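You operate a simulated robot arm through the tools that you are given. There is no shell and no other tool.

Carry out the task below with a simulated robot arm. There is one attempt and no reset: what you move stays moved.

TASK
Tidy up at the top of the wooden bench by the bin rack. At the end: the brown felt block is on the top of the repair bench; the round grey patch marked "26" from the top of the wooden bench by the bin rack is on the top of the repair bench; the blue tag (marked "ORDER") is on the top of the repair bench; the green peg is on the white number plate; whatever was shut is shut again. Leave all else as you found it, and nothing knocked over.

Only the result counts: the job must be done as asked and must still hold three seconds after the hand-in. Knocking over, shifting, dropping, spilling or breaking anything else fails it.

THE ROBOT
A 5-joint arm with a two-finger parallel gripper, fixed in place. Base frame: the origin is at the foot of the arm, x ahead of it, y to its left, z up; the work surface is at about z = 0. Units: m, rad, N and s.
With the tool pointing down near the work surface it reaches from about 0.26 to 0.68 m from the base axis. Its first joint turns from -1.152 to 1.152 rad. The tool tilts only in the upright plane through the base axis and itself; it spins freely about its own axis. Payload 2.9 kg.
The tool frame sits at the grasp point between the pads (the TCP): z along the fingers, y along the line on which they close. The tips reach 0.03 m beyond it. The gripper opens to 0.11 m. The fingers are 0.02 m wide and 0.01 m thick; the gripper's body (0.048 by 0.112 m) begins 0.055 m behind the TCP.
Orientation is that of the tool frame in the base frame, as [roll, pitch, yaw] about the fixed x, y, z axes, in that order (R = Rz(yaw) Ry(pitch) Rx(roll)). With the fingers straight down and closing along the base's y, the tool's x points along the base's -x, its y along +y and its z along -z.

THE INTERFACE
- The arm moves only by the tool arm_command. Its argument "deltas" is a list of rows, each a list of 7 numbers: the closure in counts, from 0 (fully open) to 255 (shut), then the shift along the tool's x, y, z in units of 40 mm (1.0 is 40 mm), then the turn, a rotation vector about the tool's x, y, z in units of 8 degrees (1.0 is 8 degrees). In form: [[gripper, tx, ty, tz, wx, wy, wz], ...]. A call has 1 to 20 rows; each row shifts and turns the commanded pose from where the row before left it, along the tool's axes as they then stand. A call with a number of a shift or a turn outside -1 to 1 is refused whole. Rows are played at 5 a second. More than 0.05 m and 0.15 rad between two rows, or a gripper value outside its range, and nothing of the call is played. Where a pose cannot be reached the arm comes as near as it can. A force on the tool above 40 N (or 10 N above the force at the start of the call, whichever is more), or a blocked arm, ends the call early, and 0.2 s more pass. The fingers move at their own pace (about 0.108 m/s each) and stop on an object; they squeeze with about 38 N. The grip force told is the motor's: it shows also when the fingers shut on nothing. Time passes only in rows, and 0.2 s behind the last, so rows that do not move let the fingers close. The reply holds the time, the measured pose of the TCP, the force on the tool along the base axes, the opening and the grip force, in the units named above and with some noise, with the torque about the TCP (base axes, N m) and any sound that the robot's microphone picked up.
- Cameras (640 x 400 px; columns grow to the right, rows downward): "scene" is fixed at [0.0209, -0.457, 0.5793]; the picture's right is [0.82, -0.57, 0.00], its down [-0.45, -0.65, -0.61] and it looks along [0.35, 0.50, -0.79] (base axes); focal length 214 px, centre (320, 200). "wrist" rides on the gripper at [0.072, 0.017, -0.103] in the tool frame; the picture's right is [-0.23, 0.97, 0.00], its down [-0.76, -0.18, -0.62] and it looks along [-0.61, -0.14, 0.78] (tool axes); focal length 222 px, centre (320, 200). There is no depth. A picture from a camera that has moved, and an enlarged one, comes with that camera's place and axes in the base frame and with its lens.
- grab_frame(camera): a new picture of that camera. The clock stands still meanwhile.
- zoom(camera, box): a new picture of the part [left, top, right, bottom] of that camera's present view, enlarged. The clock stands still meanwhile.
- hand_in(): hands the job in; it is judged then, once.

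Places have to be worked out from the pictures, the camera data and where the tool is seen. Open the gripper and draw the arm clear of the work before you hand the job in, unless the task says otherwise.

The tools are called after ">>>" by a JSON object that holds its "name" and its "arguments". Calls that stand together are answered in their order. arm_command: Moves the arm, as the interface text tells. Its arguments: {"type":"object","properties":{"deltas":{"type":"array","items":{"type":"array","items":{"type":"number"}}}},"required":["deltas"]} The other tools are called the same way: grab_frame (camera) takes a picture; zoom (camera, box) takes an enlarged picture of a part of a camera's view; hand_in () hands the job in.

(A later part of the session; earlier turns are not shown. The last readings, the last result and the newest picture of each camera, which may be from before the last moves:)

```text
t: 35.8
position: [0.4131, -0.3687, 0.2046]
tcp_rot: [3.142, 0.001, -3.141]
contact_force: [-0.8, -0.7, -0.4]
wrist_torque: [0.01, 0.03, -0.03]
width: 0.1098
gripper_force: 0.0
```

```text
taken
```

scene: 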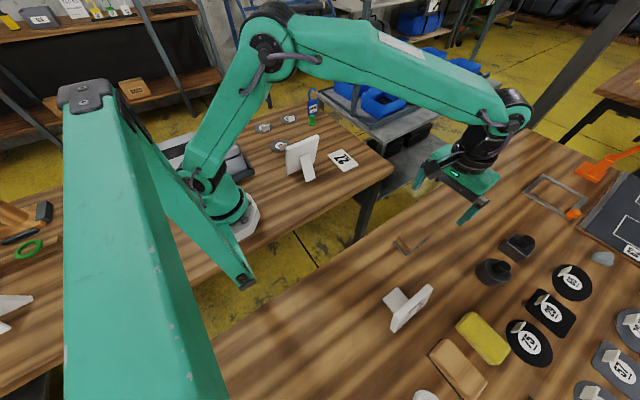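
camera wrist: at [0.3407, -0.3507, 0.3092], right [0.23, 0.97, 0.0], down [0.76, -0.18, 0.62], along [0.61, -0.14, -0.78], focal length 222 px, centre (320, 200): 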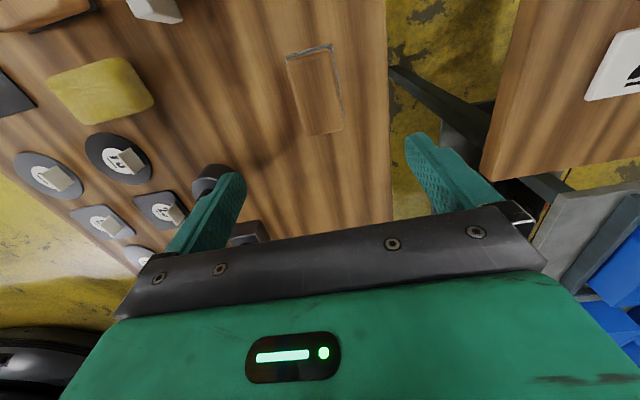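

The felt block stands on the repair bench. Next is patch 26: I travel back at z≈0.2 to above its tab at (0.432,0.3715).

>>> {"name": "arm_command", "arguments": {"deltas": [[0, -0.02, 0.5, 0, 0, 0, 0], [0, -0.03, 0.95, 0, 0, 0, 0], [0, -0.03, 1, 0, 0, 0, 0], [0, -0.03, 1, 0, 0, 0, 0], [0, -0.03, 1, 0, 0, 0, 0], [0, -0.03, 1, 0, 0, 0, 0], [0, -0.03, 1, 0, 0, 0, 0], [0, -0.03, 1, 0, 0, 0, 0], [0, -0.03, 1, 0, 0, 0, 0], [0, -0.03, 1, 0, 0, 0, 0], [0, -0.03, 1, 0, 0, 0, 0], [0, -0.03, 1, 0, 0, 0, 0], [0, -0.03, 1, 0, 0, 0, 0], [0, -0.03, 1, 0, 0, 0, 0], [0, -0.03, 1, 0, 0, 0, 0], [0, -0.02, 1, 0, 0, 0, 0], [0, -0.02, 1, 0, 0, 0, 0], [0, 0, 1, 0, 0, 0, 0], [0, 0, 1, 0, 0, 0, 0], [0, 0, 0.05, 0, 0, 0, 0]]}}

>>> {"name": "grab_frame", "arguments": {"camera": "wrist"}}

```text
t: 40.0
position: [0.4286, 0.3707, 0.205]
tcp_rot: [-3.141, -0.001, -3.141]
contact_force: [0.1, 0.3, -1.4]
wrist_torque: [0.03, 0.0, 0.0]
width: 0.1098
gripper_force: 0.0
```

```text
taken
camera wrist: at [0.3566, 0.3882, 0.308], right [0.23, 0.97, 0.0], down [0.76, -0.18, 0.62], along [0.61, -0.14, -0.78], focal length 222 px, centre (320, 200)
```

wrist: 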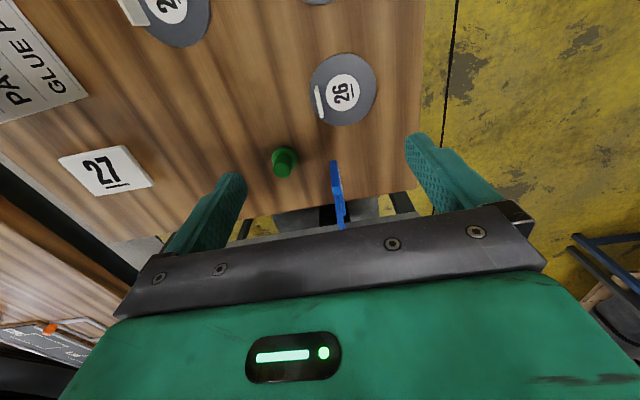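

>>> {"name": "zoom", "arguments": {"camera": "wrist", "box": [290, 40, 400, 140]}}

>>> {"name": "zoom", "arguments": {"camera": "wrist", "box": [260, 130, 380, 240]}}

```text
4.00 times, centred on (345, 90) of wrist
camera zoom: at [0.3566, 0.3882, 0.308], right [0.23, 0.97, 0.0], down [0.76, -0.18, 0.62], along [0.61, -0.14, -0.78], focal length 888 px, centre (220, 640)
```

zoom: 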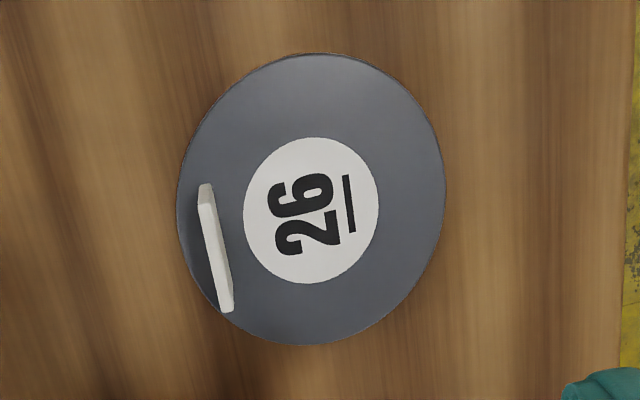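

```text
3.64 times, centred on (320, 185) of wrist
camera zoom: at [0.3566, 0.3882, 0.308], right [0.23, 0.97, 0.0], down [0.76, -0.18, 0.62], along [0.61, -0.14, -0.78], focal length 808 px, centre (320, 254)
```

zoom: 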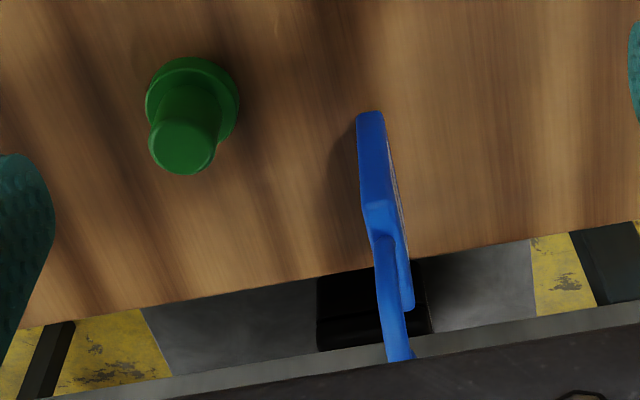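

The tab's centre is at (0.432,0.371), right under the tool. I set a 6 cm opening and lower until the tips are ~8 mm above the bench, then close.

>>> {"name": "arm_command", "arguments": {"deltas": [[116, -0.08, 0, 0.3, 0, 0, 0], [116, 0, 0, 0.8, 0, 0, 0], [116, 0, 0, 0.9, 0, 0, 0], [116, 0, 0, 0.9, 0, 0, 0], [116, 0, 0, 0.7, 0, 0, 0], [116, 0, 0, 0.4, 0, 0, 0], [116, 0, 0, 0.12, 0, 0, 0], [116, 0, 0, 0, 0, 0, 0]]}}

>>> {"name": "grab_frame", "arguments": {"camera": "wrist"}}

>>> {"name": "zoom", "arguments": {"camera": "scene", "box": [240, 60, 360, 150]}}

```text
t: 41.8
position: [0.4312, 0.3711, 0.0431]
tcp_rot: [3.14, -0.001, -3.141]
contact_force: [-0.1, 0.1, 0.6]
wrist_torque: [0.01, 0.01, 0.0]
width: 0.0599
gripper_force: 0.1
```

```text
taken
camera wrist: at [0.3598, 0.3883, 0.1469], right [0.23, 0.97, 0.0], down [0.76, -0.18, 0.62], along [0.61, -0.14, -0.78], focal length 222 px, centre (320, 200)
```

wrist: 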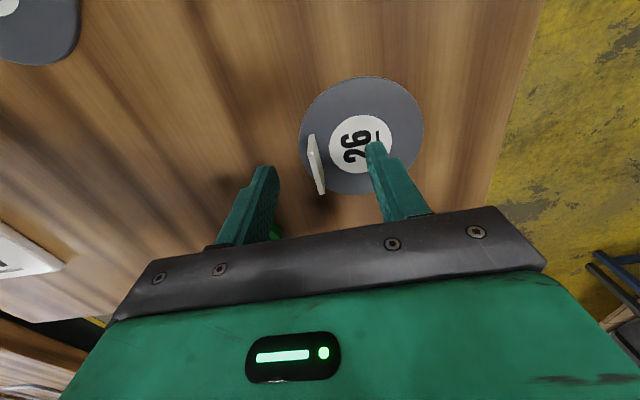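

```text
4.44 times, centred on (300, 105) of scene
camera zoom: at [0.0209, -0.457, 0.5793], right [0.82, -0.57, 0.0], down [-0.45, -0.65, -0.61], along [0.35, 0.5, -0.79], focal length 953 px, centre (409, 622)
```

zoom: 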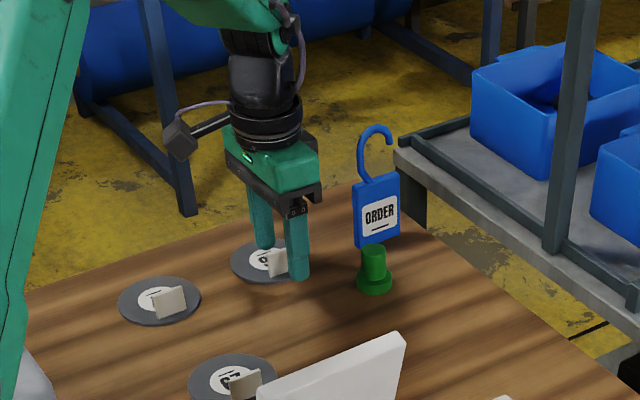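

The fingers straddle the tab correctly. I go 5 mm lower, close, and lift a few millimetres to test.

>>> {"name": "arm_command", "arguments": {"deltas": [[116, 0, 0, 0.07, 0, 0, 0], [116, 0, 0, 0.06, 0, 0, 0], [116, 0, 0, 0, 0, 0, 0]]}}

>>> {"name": "arm_command", "arguments": {"deltas": [[255, 0, 0, 0, 0, 0, 0], [255, 0, 0, 0, 0, 0, 0], [255, 0, 0, 0, 0, 0, 0], [255, 0, 0, 0, 0, 0, 0]]}}

>>> {"name": "arm_command", "arguments": {"deltas": [[255, 0, 0, -0.1, 0, 0, 0], [255, 0, 0, -0.15, 0, 0, 0], [255, 0, 0, -0.2, 0, 0, 0], [255, 0, 0, -0.2, 0, 0, 0], [255, 0, 0, 0, 0, 0, 0]]}}

>>> {"name": "grab_frame", "arguments": {"camera": "wrist"}}

>>> {"name": "zoom", "arguments": {"camera": "scene", "box": [240, 60, 360, 150]}}

```text
t: 42.6
position: [0.433, 0.3709, 0.0359]
tcp_rot: [3.141, -0.001, 3.141]
contact_force: [-0.1, 0.0, 0.5]
wrist_torque: [0.0, -0.03, -0.01]
width: 0.0602
gripper_force: 0.1
```

```text
t: 43.6
position: [0.4318, 0.3712, 0.0365]
tcp_rot: [3.141, 0.0, -3.141]
contact_force: [0.5, 0.3, 0.6]
wrist_torque: [-0.01, 0.02, -0.01]
width: 0.0027
gripper_force: 38.0
```

```text
t: 44.8
position: [0.4322, 0.372, 0.0629]
tcp_rot: [3.141, -0.001, -3.141]
contact_force: [-0.7, 0.1, -0.3]
wrist_torque: [-0.02, 0.01, 0.03]
width: 0.003
gripper_force: 38.2
```

```text
taken
camera wrist: at [0.3603, 0.3881, 0.166], right [0.23, 0.97, 0.0], down [0.76, -0.18, 0.62], along [0.61, -0.14, -0.78], focal length 222 px, centre (320, 200)
```

wrist: 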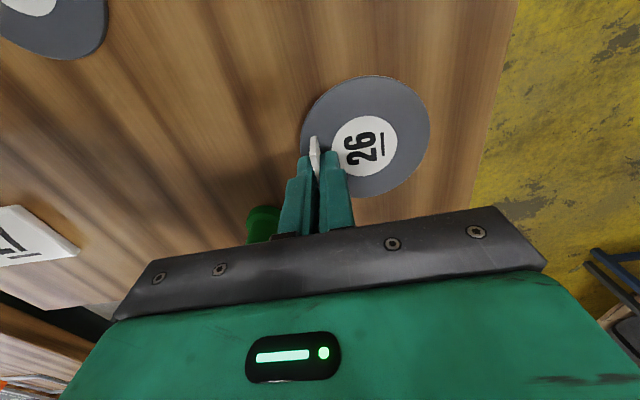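

```text
4.44 times, centred on (300, 105) of scene
camera zoom: at [0.0209, -0.457, 0.5793], right [0.82, -0.57, 0.0], down [-0.45, -0.65, -0.61], along [0.35, 0.5, -0.79], focal length 953 px, centre (409, 622)
```

zoom: 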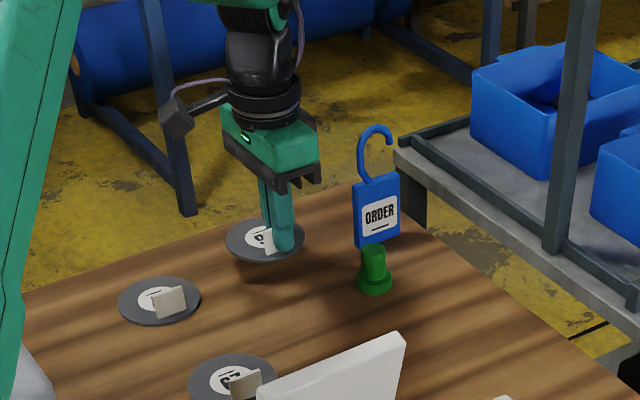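

The patch hangs flat from its tab. I lift it to z≈0.2 and carry it across toward (0.51,-0.39) on the repair bench.

>>> {"name": "arm_command", "arguments": {"deltas": [[255, 0, 0, -0.3, 0, 0, 0], [255, 0, 0, -0.5, 0, 0, 0], [255, 0, 0, -0.7, 0, 0, 0], [255, 0, 0, -0.8, 0, 0, 0], [255, 0, 0, -0.7, 0, 0, 0], [255, 0, -0.2, -0.4, 0, 0, 0], [255, 0, -0.4, 0, 0, 0, 0], [255, 0, -0.6, 0, 0, 0, 0], [255, 0, -0.8, 0, 0, 0, 0], [255, 0, -0.8, 0, 0, 0, 0], [255, 0, -0.8, 0, 0, 0, 0], [255, 0, -0.8, 0, 0, 0, 0], [255, -0.05, -0.8, 0, 0, 0, 0], [255, -0.1, -0.8, 0, 0, 0, 0], [255, -0.1, -0.8, 0, 0, 0, 0], [255, -0.1, -0.8, 0, 0, 0, 0], [255, -0.1, -0.8, 0, 0, 0, 0], [255, -0.1, -0.7, 0, 0, 0, 0], [255, 0, -0.3, 0, 0, 0, 0], [255, 0, 0, 0, 0, 0, 0]]}}

>>> {"name": "grab_frame", "arguments": {"camera": "wrist"}}

```text
t: 49.0
position: [0.4547, -0.0044, 0.1964]
tcp_rot: [3.141, 0.002, -3.141]
contact_force: [0.2, 0.1, 0.8]
wrist_torque: [0.01, 0.0, -0.01]
width: 0.0028
gripper_force: 38.6
```

```text
taken
camera wrist: at [0.3821, 0.013, 0.3005], right [0.23, 0.97, 0.0], down [0.76, -0.18, 0.62], along [0.61, -0.14, -0.78], focal length 222 px, centre (320, 200)
```

wrist: 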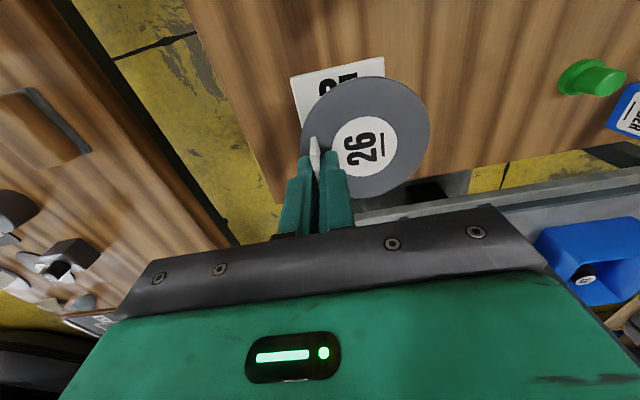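

The patch is still held. I carry on to above (0.51,-0.39).

>>> {"name": "arm_command", "arguments": {"deltas": [[255, -0.05, -0.3, 0, 0, 0, 0], [255, -0.1, -0.6, 0, 0, 0, 0], [255, -0.12, -0.8, 0, 0, 0, 0], [255, -0.12, -0.8, 0, 0, 0, 0], [255, -0.12, -0.8, 0, 0, 0, 0], [255, -0.12, -0.8, 0, 0, 0, 0], [255, -0.12, -0.8, 0, 0, 0, 0], [255, -0.12, -0.8, 0, 0, 0, 0], [255, -0.12, -0.8, 0, 0, 0, 0], [255, -0.12, -0.8, 0, 0, 0, 0], [255, -0.12, -0.8, 0, 0, 0, 0], [255, -0.12, -0.8, 0, 0, 0, 0], [255, -0.03, -0.5, 0, 0, 0, 0], [255, 0, -0.04, 0, 0, 0, 0], [255, 0, 0, 0, 0, 0, 0]]}}

>>> {"name": "grab_frame", "arguments": {"camera": "wrist"}}

>>> {"name": "grab_frame", "arguments": {"camera": "scene"}}

```text
t: 52.2
position: [0.509, -0.3836, 0.1965]
tcp_rot: [-3.14, -0.001, 3.141]
contact_force: [0.7, 0.7, -1.5]
wrist_torque: [-0.03, 0.0, 0.03]
width: 0.0028
gripper_force: 38.1
```

```text
taken
camera wrist: at [0.4373, -0.3662, 0.3013], right [0.23, 0.97, 0.0], down [0.76, -0.18, 0.62], along [0.61, -0.14, -0.78], focal length 222 px, centre (320, 200)
```

wrist: 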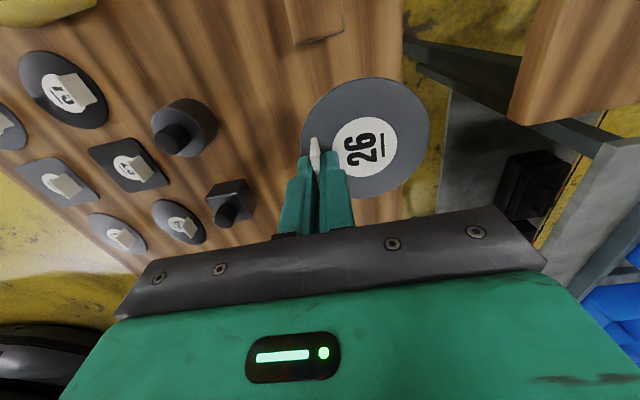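

```text
taken
```

scene: 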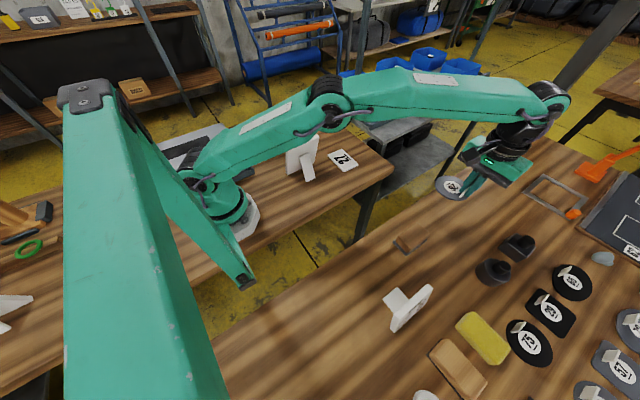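

The patch is over clear bench between the felt block and the black weights. I nudge 6 mm further in and lower it.

>>> {"name": "arm_command", "arguments": {"deltas": [[255, 0, -0.15, 0.3, 0, 0, 0], [255, 0, 0, 0.6, 0, 0, 0], [255, 0, 0, 0.7, 0, 0, 0], [255, 0, 0, 0.7, 0, 0, 0], [255, 0, 0, 0.6, 0, 0, 0], [255, 0, 0, 0.5, 0, 0, 0], [255, 0, 0, 0.3, 0, 0, 0], [255, 0, 0, 0.1, 0, 0, 0], [255, 0, 0, 0, 0, 0, 0]]}}

>>> {"name": "grab_frame", "arguments": {"camera": "wrist"}}

```text
t: 54.2
position: [0.5082, -0.3894, 0.0454]
tcp_rot: [-3.141, -0.001, 3.141]
contact_force: [0.1, 0.3, 0.5]
wrist_torque: [-0.02, 0.02, 0.0]
width: 0.0025
gripper_force: 38.1
```

```text
taken
camera wrist: at [0.4372, -0.3725, 0.1488], right [0.23, 0.97, 0.0], down [0.76, -0.18, 0.62], along [0.61, -0.14, -0.78], focal length 222 px, centre (320, 200)
```

wrist: 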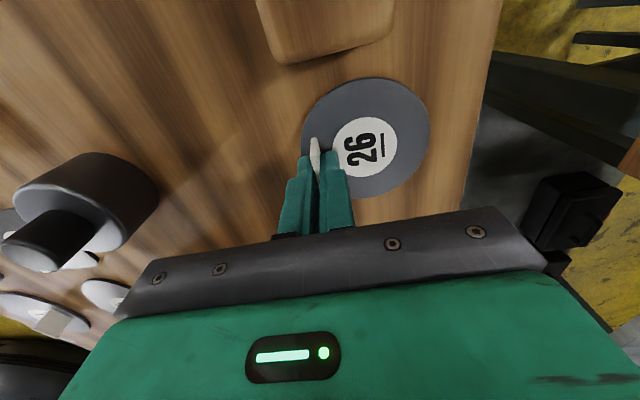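

Clear on all sides. I lower the last ~9 mm in small steps and watch the force.

>>> {"name": "arm_command", "arguments": {"deltas": [[255, 0, 0, 0.06, 0, 0, 0], [255, 0, 0, 0.06, 0, 0, 0], [255, 0, 0, 0.05, 0, 0, 0], [255, 0, 0, 0, 0, 0, 0]]}}

>>> {"name": "arm_command", "arguments": {"deltas": [[255, 0, 0, 0.03, 0, 0, 0], [255, 0, 0, 0, 0, 0, 0]]}}

>>> {"name": "arm_command", "arguments": {"deltas": [[255, 0, 0, 0.03, 0, 0, 0], [255, 0, 0, 0, 0, 0, 0]]}}

```text
t: 55.2
position: [0.5085, -0.3884, 0.0386]
tcp_rot: [-3.141, -0.001, 3.141]
contact_force: [0.1, 0.7, -0.3]
wrist_torque: [-0.06, -0.01, 0.02]
width: 0.0027
gripper_force: 37.8
```

```text
t: 55.8
position: [0.5093, -0.3883, 0.0382]
tcp_rot: [3.14, -0.001, 3.141]
contact_force: [0.2, 0.6, -0.7]
wrist_torque: [0.01, 0.01, 0.0]
width: 0.0029
gripper_force: 37.8
```

```text
t: 56.4
position: [0.5092, -0.3888, 0.0368]
tcp_rot: [-3.14, -0.002, 3.141]
contact_force: [-0.7, 0.8, 5.1]
wrist_torque: [0.12, 0.05, 0.03]
width: 0.0025
gripper_force: 37.8
```

Contact shows at z≈0.037 (5 N), so the patch lies on the bench. I open to 6 cm and rise straight up.

>>> {"name": "arm_command", "arguments": {"deltas": [[200, 0, 0, 0, 0, 0, 0], [116, 0, 0, 0, 0, 0, 0], [116, 0, 0, 0, 0, 0, 0], [116, 0, 0, 0, 0, 0, 0]]}}

>>> {"name": "arm_command", "arguments": {"deltas": [[116, 0, 0, -0.2, 0, 0, 0], [116, 0, 0, -0.5, 0, 0, 0], [116, 0, 0, -0.9, 0, 0, 0], [116, 0, 0, -0.9, 0, 0, 0], [116, 0, 0, -0.9, 0, 0, 0], [116, 0, 0, -0.9, 0, 0, 0], [116, 0, 0, 0, 0, 0, 0]]}}

>>> {"name": "grab_frame", "arguments": {"camera": "wrist"}}

>>> {"name": "grab_frame", "arguments": {"camera": "scene"}}

```text
t: 57.4
position: [0.5084, -0.388, 0.0361]
tcp_rot: [-3.141, -0.001, 3.141]
contact_force: [-1.0, -0.3, -0.6]
wrist_torque: [0.0, 0.01, -0.03]
width: 0.06
gripper_force: 0.0
```

```text
t: 59.0
position: [0.5071, -0.3899, 0.2093]
tcp_rot: [-3.142, 0.002, -3.14]
contact_force: [0.0, -0.7, -0.6]
wrist_torque: [0.01, 0.0, -0.05]
width: 0.0599
gripper_force: 0.2
```

```text
taken
camera wrist: at [0.4368, -0.3733, 0.3133], right [0.23, 0.97, 0.0], down [0.76, -0.18, 0.62], along [0.61, -0.14, -0.78], focal length 222 px, centre (320, 200)
```

wrist: 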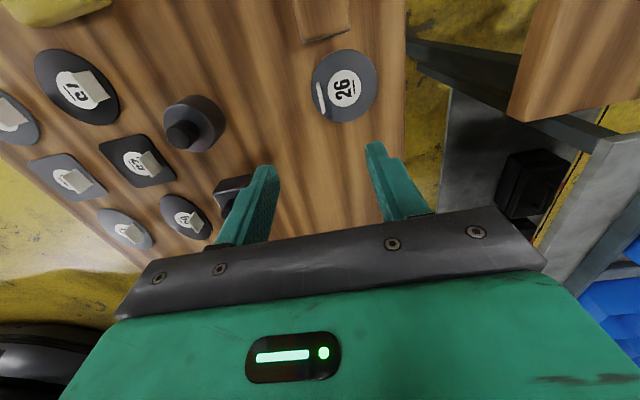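

```text
taken
```

scene: 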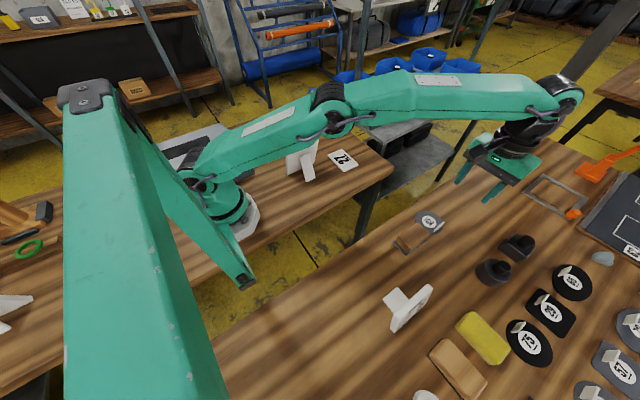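

Patch 26 lies flat beside the block. Next the blue tag: I travel back at z≈0.21, stopping just short of it to look.

>>> {"name": "arm_command", "arguments": {"deltas": [[116, 0, 0.5, 0, 0, 0, 0], [116, 0, 0.95, 0, 0, 0, 0], [116, 0, 1, 0, 0, 0, 0], [116, 0, 1, 0, 0, 0, 0], [116, 0, 1, 0, 0, 0, 0], [116, 0, 1, 0, 0, 0, 0], [116, 0, 1, 0, 0, 0, 0], [116, 0, 1, 0, 0, 0, 0], [116, 0, 1, 0, 0, 0, 0], [116, 0, 1, 0, 0, 0, 0], [116, 0, 1, 0, 0, 0, 0], [116, 0, 1, 0, 0, 0, 0], [116, 0, 1, 0, 0, 0, 0], [116, 0, 1, 0, 0, 0, 0], [116, 0, 1, 0, 0, 0, 0], [116, 0, 1, 0, 0, 0, 0], [116, 0, 1, 0, 0, 0, 0], [116, 0, 1, 0, 0, 0, 0], [116, 0, 1, 0, 0, 0, 0], [116, 0, 0.57, 0, 0, 0, 0]]}}

>>> {"name": "grab_frame", "arguments": {"camera": "wrist"}}

>>> {"name": "zoom", "arguments": {"camera": "scene", "box": [260, 50, 360, 150]}}

```text
t: 63.2
position: [0.5098, 0.3711, 0.2088]
tcp_rot: [3.141, 0.001, -3.141]
contact_force: [0.7, -0.6, -0.2]
wrist_torque: [-0.02, -0.01, -0.02]
width: 0.06
gripper_force: 0.1
```

```text
taken
camera wrist: at [0.4378, 0.3882, 0.3128], right [0.23, 0.97, 0.0], down [0.76, -0.18, 0.62], along [0.61, -0.14, -0.78], focal length 222 px, centre (320, 200)
```

wrist: 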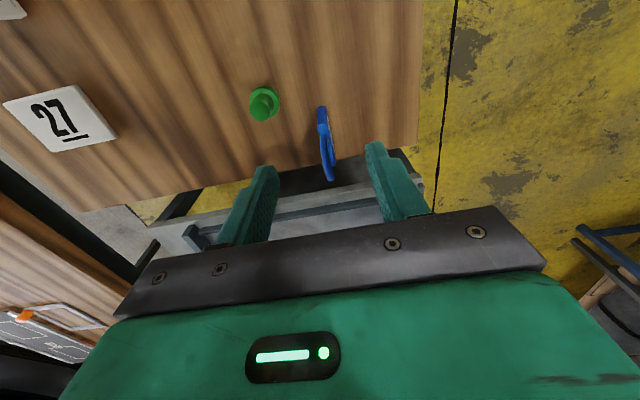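

```text
4.00 times, centred on (310, 100) of scene
camera zoom: at [0.0209, -0.457, 0.5793], right [0.82, -0.57, 0.0], down [-0.45, -0.65, -0.61], along [0.35, 0.5, -0.79], focal length 858 px, centre (360, 600)
```

zoom: 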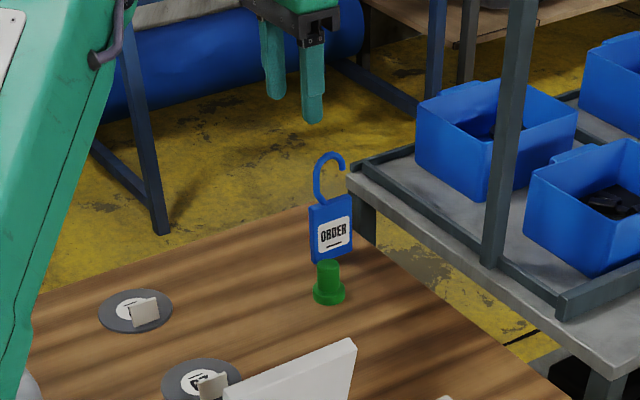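

>>> {"name": "zoom", "arguments": {"camera": "wrist", "box": [290, 90, 370, 200]}}

>>> {"name": "zoom", "arguments": {"camera": "scene", "box": [295, 80, 335, 130]}}

```text
3.64 times, centred on (330, 145) of wrist
camera zoom: at [0.4378, 0.3882, 0.3128], right [0.23, 0.97, 0.0], down [0.76, -0.18, 0.62], along [0.61, -0.14, -0.78], focal length 808 px, centre (284, 400)
```

zoom: 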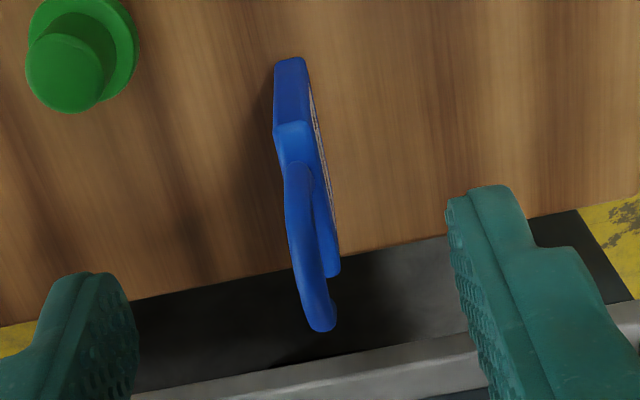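

```text
8.00 times, centred on (315, 105) of scene
camera zoom: at [0.0209, -0.457, 0.5793], right [0.82, -0.57, 0.0], down [-0.45, -0.65, -0.61], along [0.35, 0.5, -0.79], focal length 1716 px, centre (360, 960)
```

zoom: 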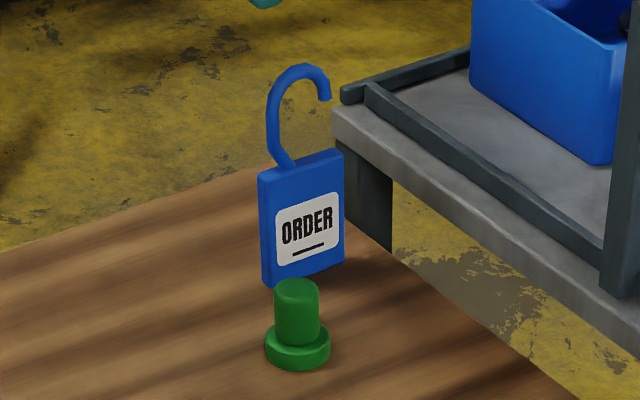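

The tag is upright with body centre (0.556,0.371), top at z≈0.07 and hook top at z≈0.125. I move to x≈0.552 above it and lower to TCP z≈0.08, so the tips grip the upper body and the palm stays clear of the hook.

>>> {"name": "arm_command", "arguments": {"deltas": [[116, -0.5, 0, 0, 0, 0, 0], [116, -0.55, 0, 0, 0, 0, 0], [116, 0, 0, 0.3, 0, 0, 0], [116, 0, 0, 0.5, 0, 0, 0], [116, 0, 0, 0.6, 0, 0, 0], [116, 0, 0, 0.4, 0, 0, 0], [116, 0, 0, 0, 0, 0, 0]]}}

>>> {"name": "grab_frame", "arguments": {"camera": "wrist"}}

>>> {"name": "zoom", "arguments": {"camera": "scene", "box": [270, 50, 370, 150]}}

```text
t: 64.8
position: [0.5433, 0.3647, 0.1328]
tcp_rot: [-3.141, 0.0, -3.14]
contact_force: [0.1, 0.0, -0.3]
wrist_torque: [0.03, -0.02, 0.0]
width: 0.06
gripper_force: 0.1
out of reach, approached as far as the arm can: row 2
```

```text
taken
camera wrist: at [0.4713, 0.3818, 0.2369], right [0.23, 0.97, 0.0], down [0.76, -0.18, 0.62], along [0.61, -0.14, -0.78], focal length 222 px, centre (320, 200)
```

wrist: 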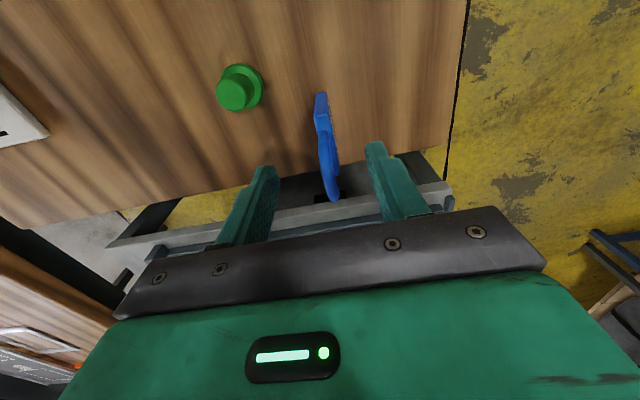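

```text
4.00 times, centred on (320, 100) of scene
camera zoom: at [0.0209, -0.457, 0.5793], right [0.82, -0.57, 0.0], down [-0.45, -0.65, -0.61], along [0.35, 0.5, -0.79], focal length 858 px, centre (320, 600)
```

zoom: 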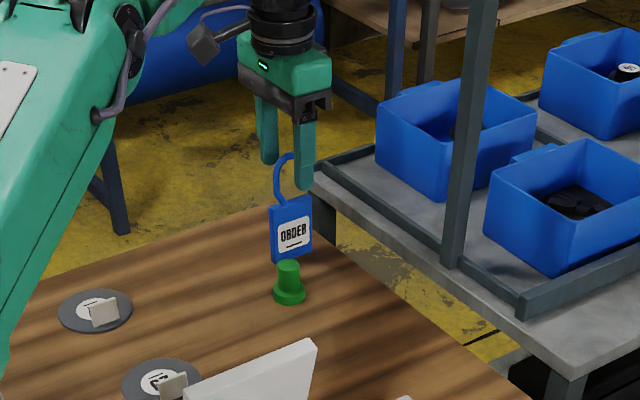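

At height the reach stopped me at (0.543,0.365); lower down it reaches further. I correct y and x slightly while lowering.

>>> {"name": "arm_command", "arguments": {"deltas": [[116, 0, 0, 0.3, 0, 0, 0], [116, -0.1, 0.15, 0.3, 0, 0, 0], [116, -0.1, 0, 0.2, 0, 0, 0], [116, 0, 0, 0, 0, 0, 0]]}}

>>> {"name": "grab_frame", "arguments": {"camera": "wrist"}}

>>> {"name": "zoom", "arguments": {"camera": "scene", "box": [280, 60, 360, 130]}}

```text
t: 65.8
position: [0.5505, 0.3735, 0.1015]
tcp_rot: [-3.141, -0.001, 3.141]
contact_force: [0.2, 0.9, 0.5]
wrist_torque: [-0.01, -0.01, 0.01]
width: 0.0599
gripper_force: 0.1
```

```text
taken
camera wrist: at [0.479, 0.3896, 0.2047], right [0.23, 0.97, 0.0], down [0.76, -0.18, 0.62], along [0.61, -0.14, -0.78], focal length 222 px, centre (320, 200)
```

wrist: 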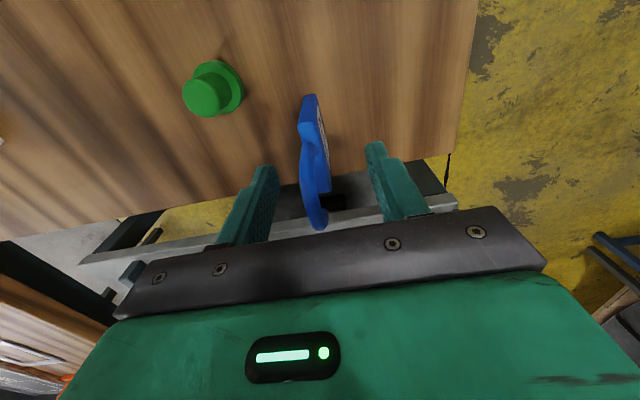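

```text
5.71 times, centred on (320, 95) of scene
camera zoom: at [0.0209, -0.457, 0.5793], right [0.82, -0.57, 0.0], down [-0.45, -0.65, -0.61], along [0.35, 0.5, -0.79], focal length 1226 px, centre (320, 800)
```

zoom: 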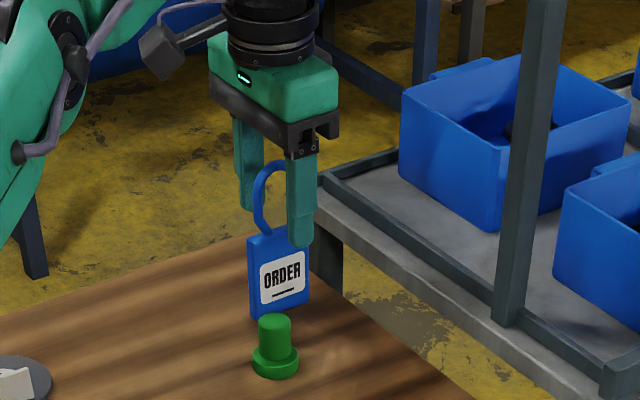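

The fingers straddle the tag. I centre y by -2 mm and lower to z≈0.08.

>>> {"name": "arm_command", "arguments": {"deltas": [[116, 0, -0.05, 0.2, 0, 0, 0], [116, 0, 0, 0.2, 0, 0, 0], [116, 0, 0, 0.13, 0, 0, 0], [116, 0, 0, 0, 0, 0, 0]]}}

>>> {"name": "zoom", "arguments": {"camera": "wrist", "box": [220, 80, 420, 250]}}

>>> {"name": "zoom", "arguments": {"camera": "scene", "box": [280, 70, 360, 130]}}

```text
t: 66.8
position: [0.5512, 0.3698, 0.0796]
tcp_rot: [-3.141, 0.0, -3.141]
contact_force: [0.0, -0.8, 1.0]
wrist_torque: [-0.03, 0.01, 0.03]
width: 0.0602
gripper_force: 0.0
```

```text
2.35 times, centred on (320, 165) of wrist
camera zoom: at [0.479, 0.387, 0.1833], right [0.23, 0.97, 0.0], down [0.76, -0.18, 0.62], along [0.61, -0.14, -0.78], focal length 523 px, centre (320, 282)
```

zoom: 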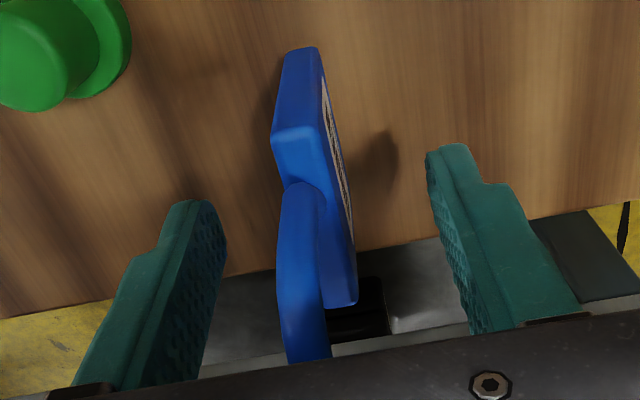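

```text
6.67 times, centred on (320, 100) of scene
camera zoom: at [0.0209, -0.457, 0.5793], right [0.82, -0.57, 0.0], down [-0.45, -0.65, -0.61], along [0.35, 0.5, -0.79], focal length 1430 px, centre (320, 867)
```

zoom: 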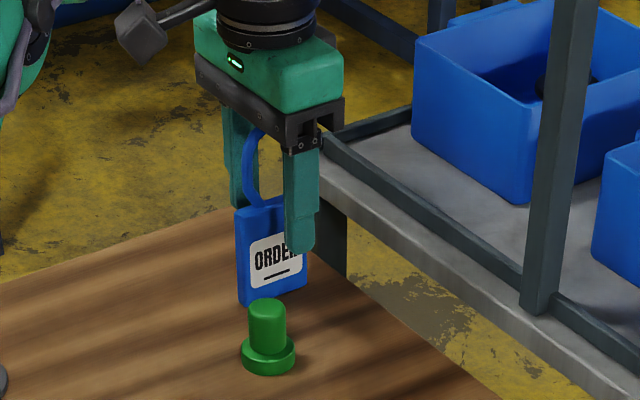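

The fingers overlap the upper part of the tag evenly on both sides. I close the gripper and check.

>>> {"name": "arm_command", "arguments": {"deltas": [[200, 0, 0, 0, 0, 0, 0], [225, 0, 0, 0, 0, 0, 0], [255, 0, 0, 0, 0, 0, 0], [255, 0, 0, 0, 0, 0, 0], [255, 0, 0, 0, 0, 0, 0]]}}

>>> {"name": "arm_command", "arguments": {"deltas": [[255, 0, 0, -0.1, 0, 0, 0], [255, 0, 0, -0.15, 0, 0, 0], [255, 0, 0, -0.2, 0, 0, 0], [255, 0, 0, 0, 0, 0, 0]]}}

>>> {"name": "zoom", "arguments": {"camera": "wrist", "box": [220, 80, 420, 250]}}

>>> {"name": "zoom", "arguments": {"camera": "scene", "box": [280, 70, 360, 130]}}

```text
t: 68.0
position: [0.5506, 0.37, 0.0788]
tcp_rot: [-3.141, 0.001, -3.141]
contact_force: [-0.6, 0.1, 0.6]
wrist_torque: [-0.01, 0.03, 0.02]
width: 0.0108
gripper_force: 38.1
```

```text
t: 69.0
position: [0.552, 0.3713, 0.0987]
tcp_rot: [-3.141, 0.0, -3.141]
contact_force: [0.1, -0.9, -1.1]
wrist_torque: [-0.03, -0.03, -0.01]
width: 0.0105
gripper_force: 37.7
```

```text
2.35 times, centred on (320, 165) of wrist
camera zoom: at [0.4807, 0.3877, 0.202], right [0.23, 0.97, 0.0], down [0.76, -0.18, 0.62], along [0.61, -0.14, -0.78], focal length 523 px, centre (320, 282)
```

zoom: 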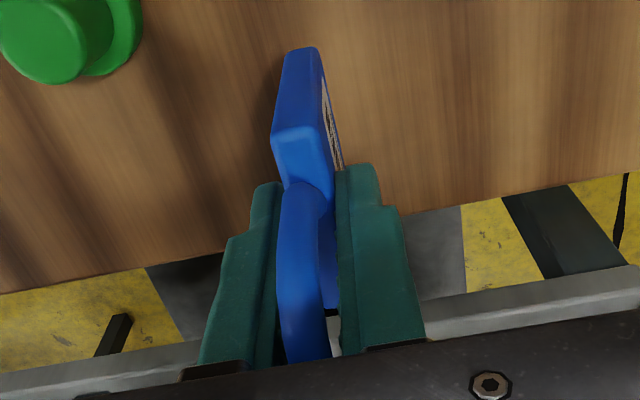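

```text
6.67 times, centred on (320, 100) of scene
camera zoom: at [0.0209, -0.457, 0.5793], right [0.82, -0.57, 0.0], down [-0.45, -0.65, -0.61], along [0.35, 0.5, -0.79], focal length 1430 px, centre (320, 867)
```

zoom: 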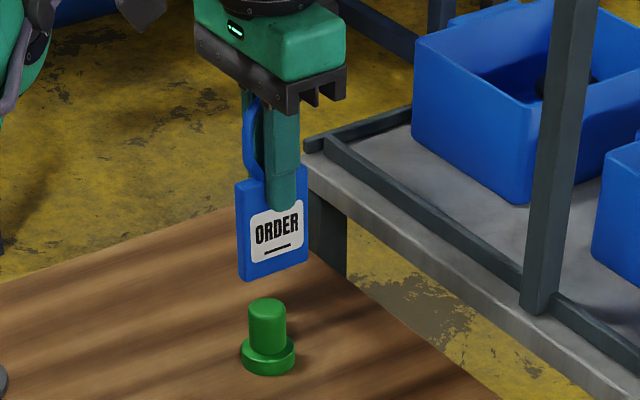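

The tag is held upright (0.0105 m). I lift it, draw it in from the reach limit, and rise to z≈0.22.

>>> {"name": "arm_command", "arguments": {"deltas": [[255, 0, 0, -0.3, 0, 0, 0], [255, 0, 0, -0.4, 0, 0, 0], [255, 0.2, 0, -0.4, 0, 0, 0], [255, 0.5, 0, -0.4, 0, 0, 0], [255, 0.6, 0, -0.5, 0, 0, 0], [255, 0.6, 0, -0.5, 0, 0, 0], [255, 0.5, 0, -0.4, 0, 0, 0], [255, 0.2, 0, -0.2, 0, 0, 0], [255, 0, 0, 0, 0, 0, 0]]}}

>>> {"name": "grab_frame", "arguments": {"camera": "wrist"}}

>>> {"name": "grab_frame", "arguments": {"camera": "scene"}}

```text
t: 71.0
position: [0.445, 0.369, 0.2229]
tcp_rot: [3.141, 0.001, -3.141]
contact_force: [0.0, 1.4, -0.2]
wrist_torque: [-0.02, 0.0, -0.03]
width: 0.0106
gripper_force: 37.7
```

```text
taken
camera wrist: at [0.3727, 0.3867, 0.3266], right [0.23, 0.97, 0.0], down [0.76, -0.18, 0.62], along [0.61, -0.14, -0.78], focal length 222 px, centre (320, 200)
```

wrist: 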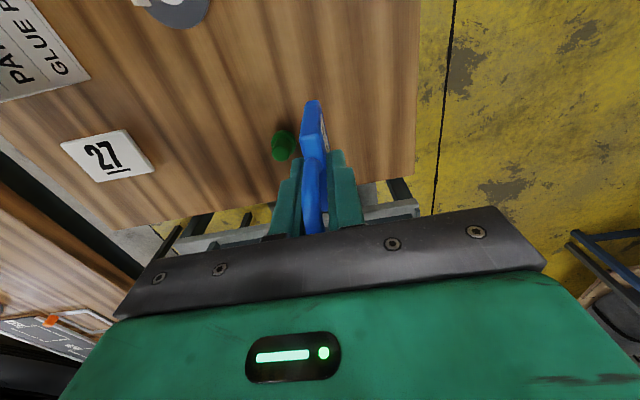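

```text
taken
```

scene: 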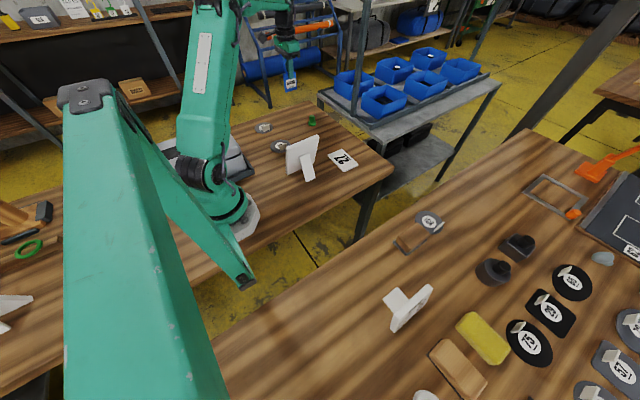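

The tag is in hand, and patch and block are visible on the repair bench. I carry the tag across at steady pace, staying at x≈0.445 past the kit card.

>>> {"name": "arm_command", "arguments": {"deltas": [[255, 0, -0.3, 0, 0, 0, 0], [255, 0, -0.5, 0, 0, 0, 0], [255, 0, -0.7, 0, 0, 0, 0], [255, 0, -0.7, 0, 0, 0, 0], [255, 0, -0.7, 0, 0, 0, 0], [255, 0, -0.7, 0, 0, 0, 0], [255, 0, -0.7, 0, 0, 0, 0], [255, 0, -0.7, 0, 0, 0, 0], [255, 0, -0.7, 0, 0, 0, 0], [255, 0, -0.7, 0, 0, 0, 0], [255, 0, -0.7, 0, 0, 0, 0], [255, 0, -0.7, 0, 0, 0, 0], [255, 0, -0.7, 0, 0, 0, 0], [255, 0, -0.7, 0, 0, 0, 0], [255, 0, -0.7, 0, 0, 0, 0], [255, 0, -0.7, 0, 0, 0, 0], [255, 0, -0.7, 0, 0, 0, 0], [255, 0, -0.5, 0, 0, 0, 0], [255, 0, -0.2, 0, 0, 0, 0], [255, 0, 0, 0, 0, 0, 0]]}}

>>> {"name": "arm_command", "arguments": {"deltas": [[255, 0.1, -0.2, 0, 0, 0, 0], [255, 0.25, -0.4, 0, 0, 0, 0], [255, 0.35, -0.55, 0, 0, 0, 0], [255, 0.35, -0.6, 0, 0, 0, 0], [255, 0.35, -0.6, 0, 0, 0, 0], [255, 0.35, -0.6, 0, 0, 0, 0], [255, 0.35, -0.6, 0, 0, 0, 0], [255, 0.35, -0.6, 0, 0, 0, 0], [255, 0.35, -0.6, 0, 0, 0, 0], [255, 0.35, -0.6, 0, 0, 0, 0], [255, 0.35, -0.6, 0, 0, 0, 0], [255, 0.1, -0.3, 0, 0, 0, 0], [255, 0, 0, 0, 0, 0, 0]]}}

>>> {"name": "grab_frame", "arguments": {"camera": "wrist"}}

>>> {"name": "grab_frame", "arguments": {"camera": "scene"}}

```text
t: 75.2
position: [0.4466, -0.1104, 0.2217]
tcp_rot: [-3.141, 0.0, -3.141]
contact_force: [0.6, 0.0, 0.2]
wrist_torque: [0.03, 0.01, 0.0]
width: 0.0107
gripper_force: 38.0
```

```text
t: 78.0
position: [0.3049, -0.3617, 0.2219]
tcp_rot: [-3.141, 0.001, -3.141]
contact_force: [0.0, -0.7, 0.1]
wrist_torque: [0.04, 0.01, -0.04]
width: 0.0107
gripper_force: 38.4
```

```text
taken
camera wrist: at [0.2332, -0.3442, 0.3255], right [0.23, 0.97, 0.0], down [0.76, -0.18, 0.62], along [0.61, -0.14, -0.78], focal length 222 px, centre (320, 200)
```

wrist: 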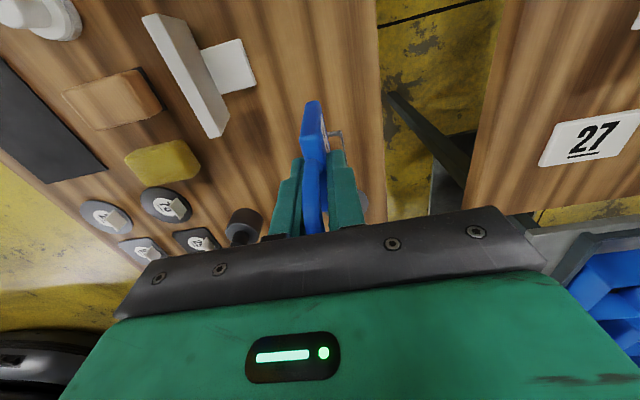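

```text
taken
```

scene: 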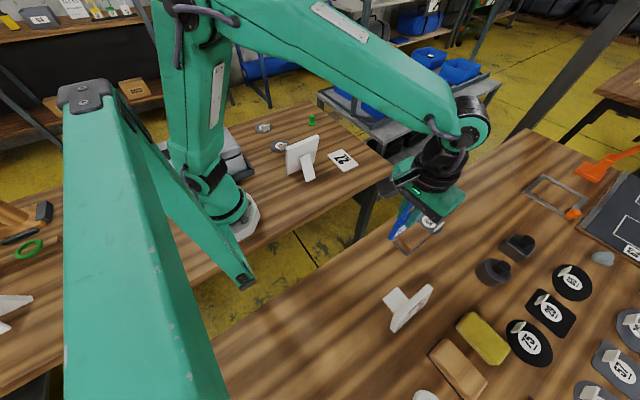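

The tag hangs over clear bench at (0.305,-0.362), 8 cm from the repair card's foot and 2 cm short of the felt block. I lower it to about 1 cm above the surface.

>>> {"name": "arm_command", "arguments": {"deltas": [[255, 0, 0, 0.3, 0, 0, 0], [255, 0, 0, 0.6, 0, 0, 0], [255, 0, 0, 0.7, 0, 0, 0], [255, 0, 0, 0.7, 0, 0, 0], [255, 0, 0, 0.5, 0, 0, 0], [255, 0, 0, 0.3, 0, 0, 0], [255, 0, 0, 0.2, 0, 0, 0], [255, 0, 0, 0, 0, 0, 0]]}}

>>> {"name": "grab_frame", "arguments": {"camera": "wrist"}}

>>> {"name": "zoom", "arguments": {"camera": "scene", "box": [340, 180, 480, 320]}}

```text
t: 79.8
position: [0.3019, -0.3591, 0.0893]
tcp_rot: [3.141, 0.0, 3.141]
contact_force: [-0.1, 0.1, -1.0]
wrist_torque: [0.0, 0.01, -0.01]
width: 0.0108
gripper_force: 37.9
```

```text
taken
camera wrist: at [0.2309, -0.342, 0.1936], right [0.23, 0.97, 0.0], down [0.76, -0.18, 0.62], along [0.61, -0.14, -0.78], focal length 222 px, centre (320, 200)
```

wrist: 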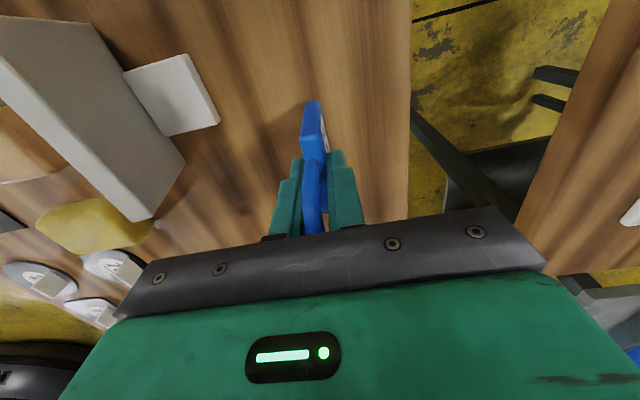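

```text
2.86 times, centred on (410, 250) of scene
camera zoom: at [0.0209, -0.457, 0.5793], right [0.82, -0.57, 0.0], down [-0.45, -0.65, -0.61], along [0.35, 0.5, -0.79], focal length 613 px, centre (63, 57)
```

zoom: 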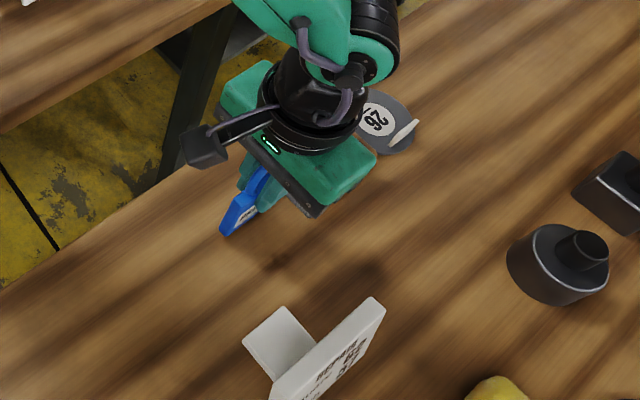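

I lower the last centimetre in small steps.

>>> {"name": "arm_command", "arguments": {"deltas": [[255, 0, 0, 0.06, 0, 0, 0], [255, 0, 0, 0.06, 0, 0, 0], [255, 0, 0, 0.05, 0, 0, 0], [255, 0, 0, 0.04, 0, 0, 0], [255, 0, 0, 0, 0, 0, 0]]}}

>>> {"name": "arm_command", "arguments": {"deltas": [[255, 0, 0, 0.025, 0, 0, 0], [255, 0, 0, 0, 0, 0, 0]]}}

>>> {"name": "arm_command", "arguments": {"deltas": [[255, 0, 0, 0.02, 0, 0, 0], [255, 0, 0, 0, 0, 0, 0]]}}

```text
t: 81.0
position: [0.3037, -0.3589, 0.0803]
tcp_rot: [-3.141, -0.001, -3.141]
contact_force: [1.0, -0.6, -0.3]
wrist_torque: [-0.01, -0.01, 0.01]
width: 0.0106
gripper_force: 37.4
```

```text
t: 81.6
position: [0.3041, -0.3586, 0.0798]
tcp_rot: [-3.141, 0.0, 3.139]
contact_force: [1.1, -0.3, -0.5]
wrist_torque: [-0.01, 0.0, -0.02]
width: 0.0105
gripper_force: 37.9
```

```text
t: 82.2
position: [0.3035, -0.3594, 0.08]
tcp_rot: [3.141, 0.001, 3.142]
contact_force: [-0.7, 0.4, -1.1]
wrist_torque: [0.02, 0.03, -0.02]
width: 0.0106
gripper_force: 38.9
```

No contact yet; I continue by about 1 mm at a time.

>>> {"name": "arm_command", "arguments": {"deltas": [[255, 0, 0, 0.025, 0, 0, 0], [255, 0, 0, 0, 0, 0, 0]]}}

>>> {"name": "arm_command", "arguments": {"deltas": [[255, 0, 0, 0.025, 0, 0, 0], [255, 0, 0, 0, 0, 0, 0]]}}

```text
t: 82.8
position: [0.3033, -0.3604, 0.0798]
tcp_rot: [-3.141, -0.001, 3.14]
contact_force: [-1.9, -0.1, 4.1]
wrist_torque: [0.01, 0.1, 0.02]
width: 0.0108
gripper_force: 38.1
```

```text
t: 83.4
position: [0.3035, -0.3594, 0.0786]
tcp_rot: [-3.139, 0.003, 3.14]
contact_force: [-2.2, 2.0, 16.8]
wrist_torque: [0.15, 0.36, 0.02]
width: 0.0108
gripper_force: 37.7
```

The tag stands on the bench (17 N). I ease up slightly, then open to about 4.5 cm.

>>> {"name": "arm_command", "arguments": {"deltas": [[255, 0, 0, -0.02, 0, 0, 0], [255, 0, 0, 0, 0, 0, 0]]}}

>>> {"name": "arm_command", "arguments": {"deltas": [[225, 0, 0, 0, 0, 0, 0], [215, 0, 0, 0, 0, 0, 0], [190, 0, 0, 0, 0, 0, 0], [150, 0, 0, 0, 0, 0, 0], [150, 0, 0, 0, 0, 0, 0]]}}

>>> {"name": "grab_frame", "arguments": {"camera": "wrist"}}

>>> {"name": "zoom", "arguments": {"camera": "scene", "box": [340, 180, 480, 320]}}

```text
t: 84.0
position: [0.3048, -0.3586, 0.0802]
tcp_rot: [3.141, 0.0, 3.14]
contact_force: [2.6, 0.2, 5.3]
wrist_torque: [0.04, -0.23, 0.02]
width: 0.0105
gripper_force: 37.8
```

```text
t: 85.2
position: [0.3042, -0.3592, 0.0795]
tcp_rot: [3.141, -0.001, -3.141]
contact_force: [-0.1, 0.0, -0.2]
wrist_torque: [-0.01, -0.02, 0.0]
width: 0.0453
gripper_force: 0.1
```

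```text
taken
camera wrist: at [0.2318, -0.3422, 0.1833], right [0.23, 0.97, 0.0], down [0.76, -0.18, 0.62], along [0.61, -0.14, -0.78], focal length 222 px, centre (320, 200)
```

wrist: 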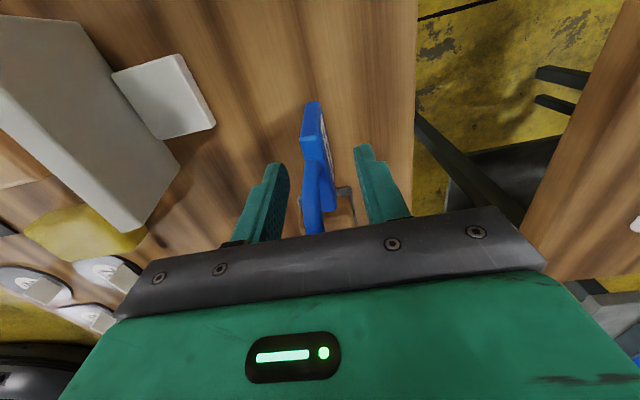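

```text
2.86 times, centred on (410, 250) of scene
camera zoom: at [0.0209, -0.457, 0.5793], right [0.82, -0.57, 0.0], down [-0.45, -0.65, -0.61], along [0.35, 0.5, -0.79], focal length 613 px, centre (63, 57)
```

zoom: 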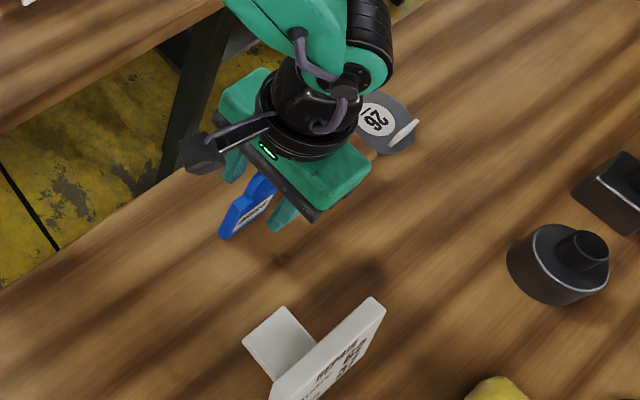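

The tag stands on its own between the opened fingers. I rise straight up and check.

>>> {"name": "arm_command", "arguments": {"deltas": [[150, 0, 0, -0.2, 0, 0, 0], [150, 0, 0, -0.4, 0, 0, 0], [150, 0, 0, -0.6, 0, 0, 0], [150, 0, 0, -0.8, 0, 0, 0], [150, 0, 0, -0.9, 0, 0, 0], [150, 0, 0, -0.6, 0, 0, 0], [150, 0, 0, 0, 0, 0, 0]]}}

>>> {"name": "grab_frame", "arguments": {"camera": "wrist"}}

>>> {"name": "grab_frame", "arguments": {"camera": "scene"}}

```text
t: 86.8
position: [0.3001, -0.3603, 0.2174]
tcp_rot: [3.141, -0.001, 3.141]
contact_force: [-0.8, -0.4, 0.2]
wrist_torque: [-0.01, 0.02, 0.01]
width: 0.0454
gripper_force: 0.0
```

```text
taken
camera wrist: at [0.2286, -0.3421, 0.3223], right [0.23, 0.97, 0.0], down [0.76, -0.18, 0.62], along [0.61, -0.14, -0.78], focal length 222 px, centre (320, 200)
```

wrist: 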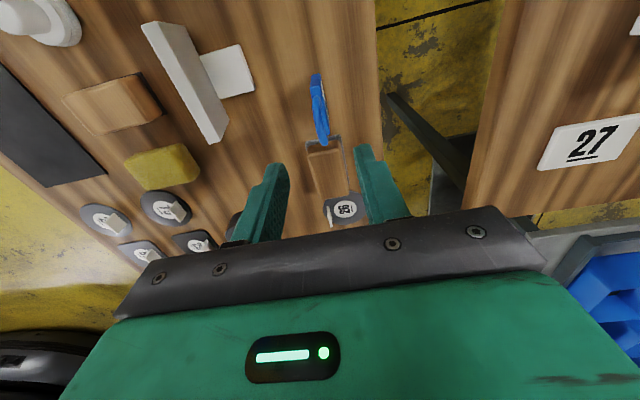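

```text
taken
```

scene: 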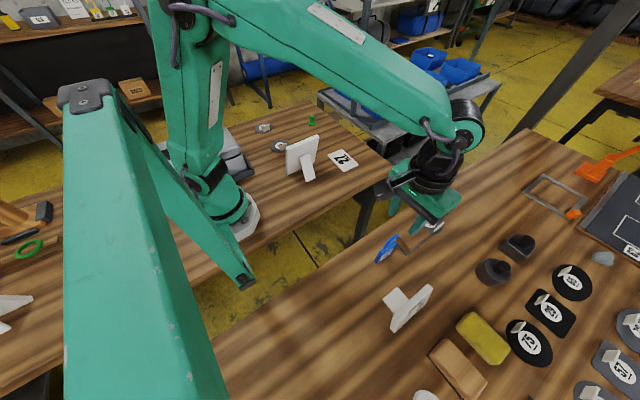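

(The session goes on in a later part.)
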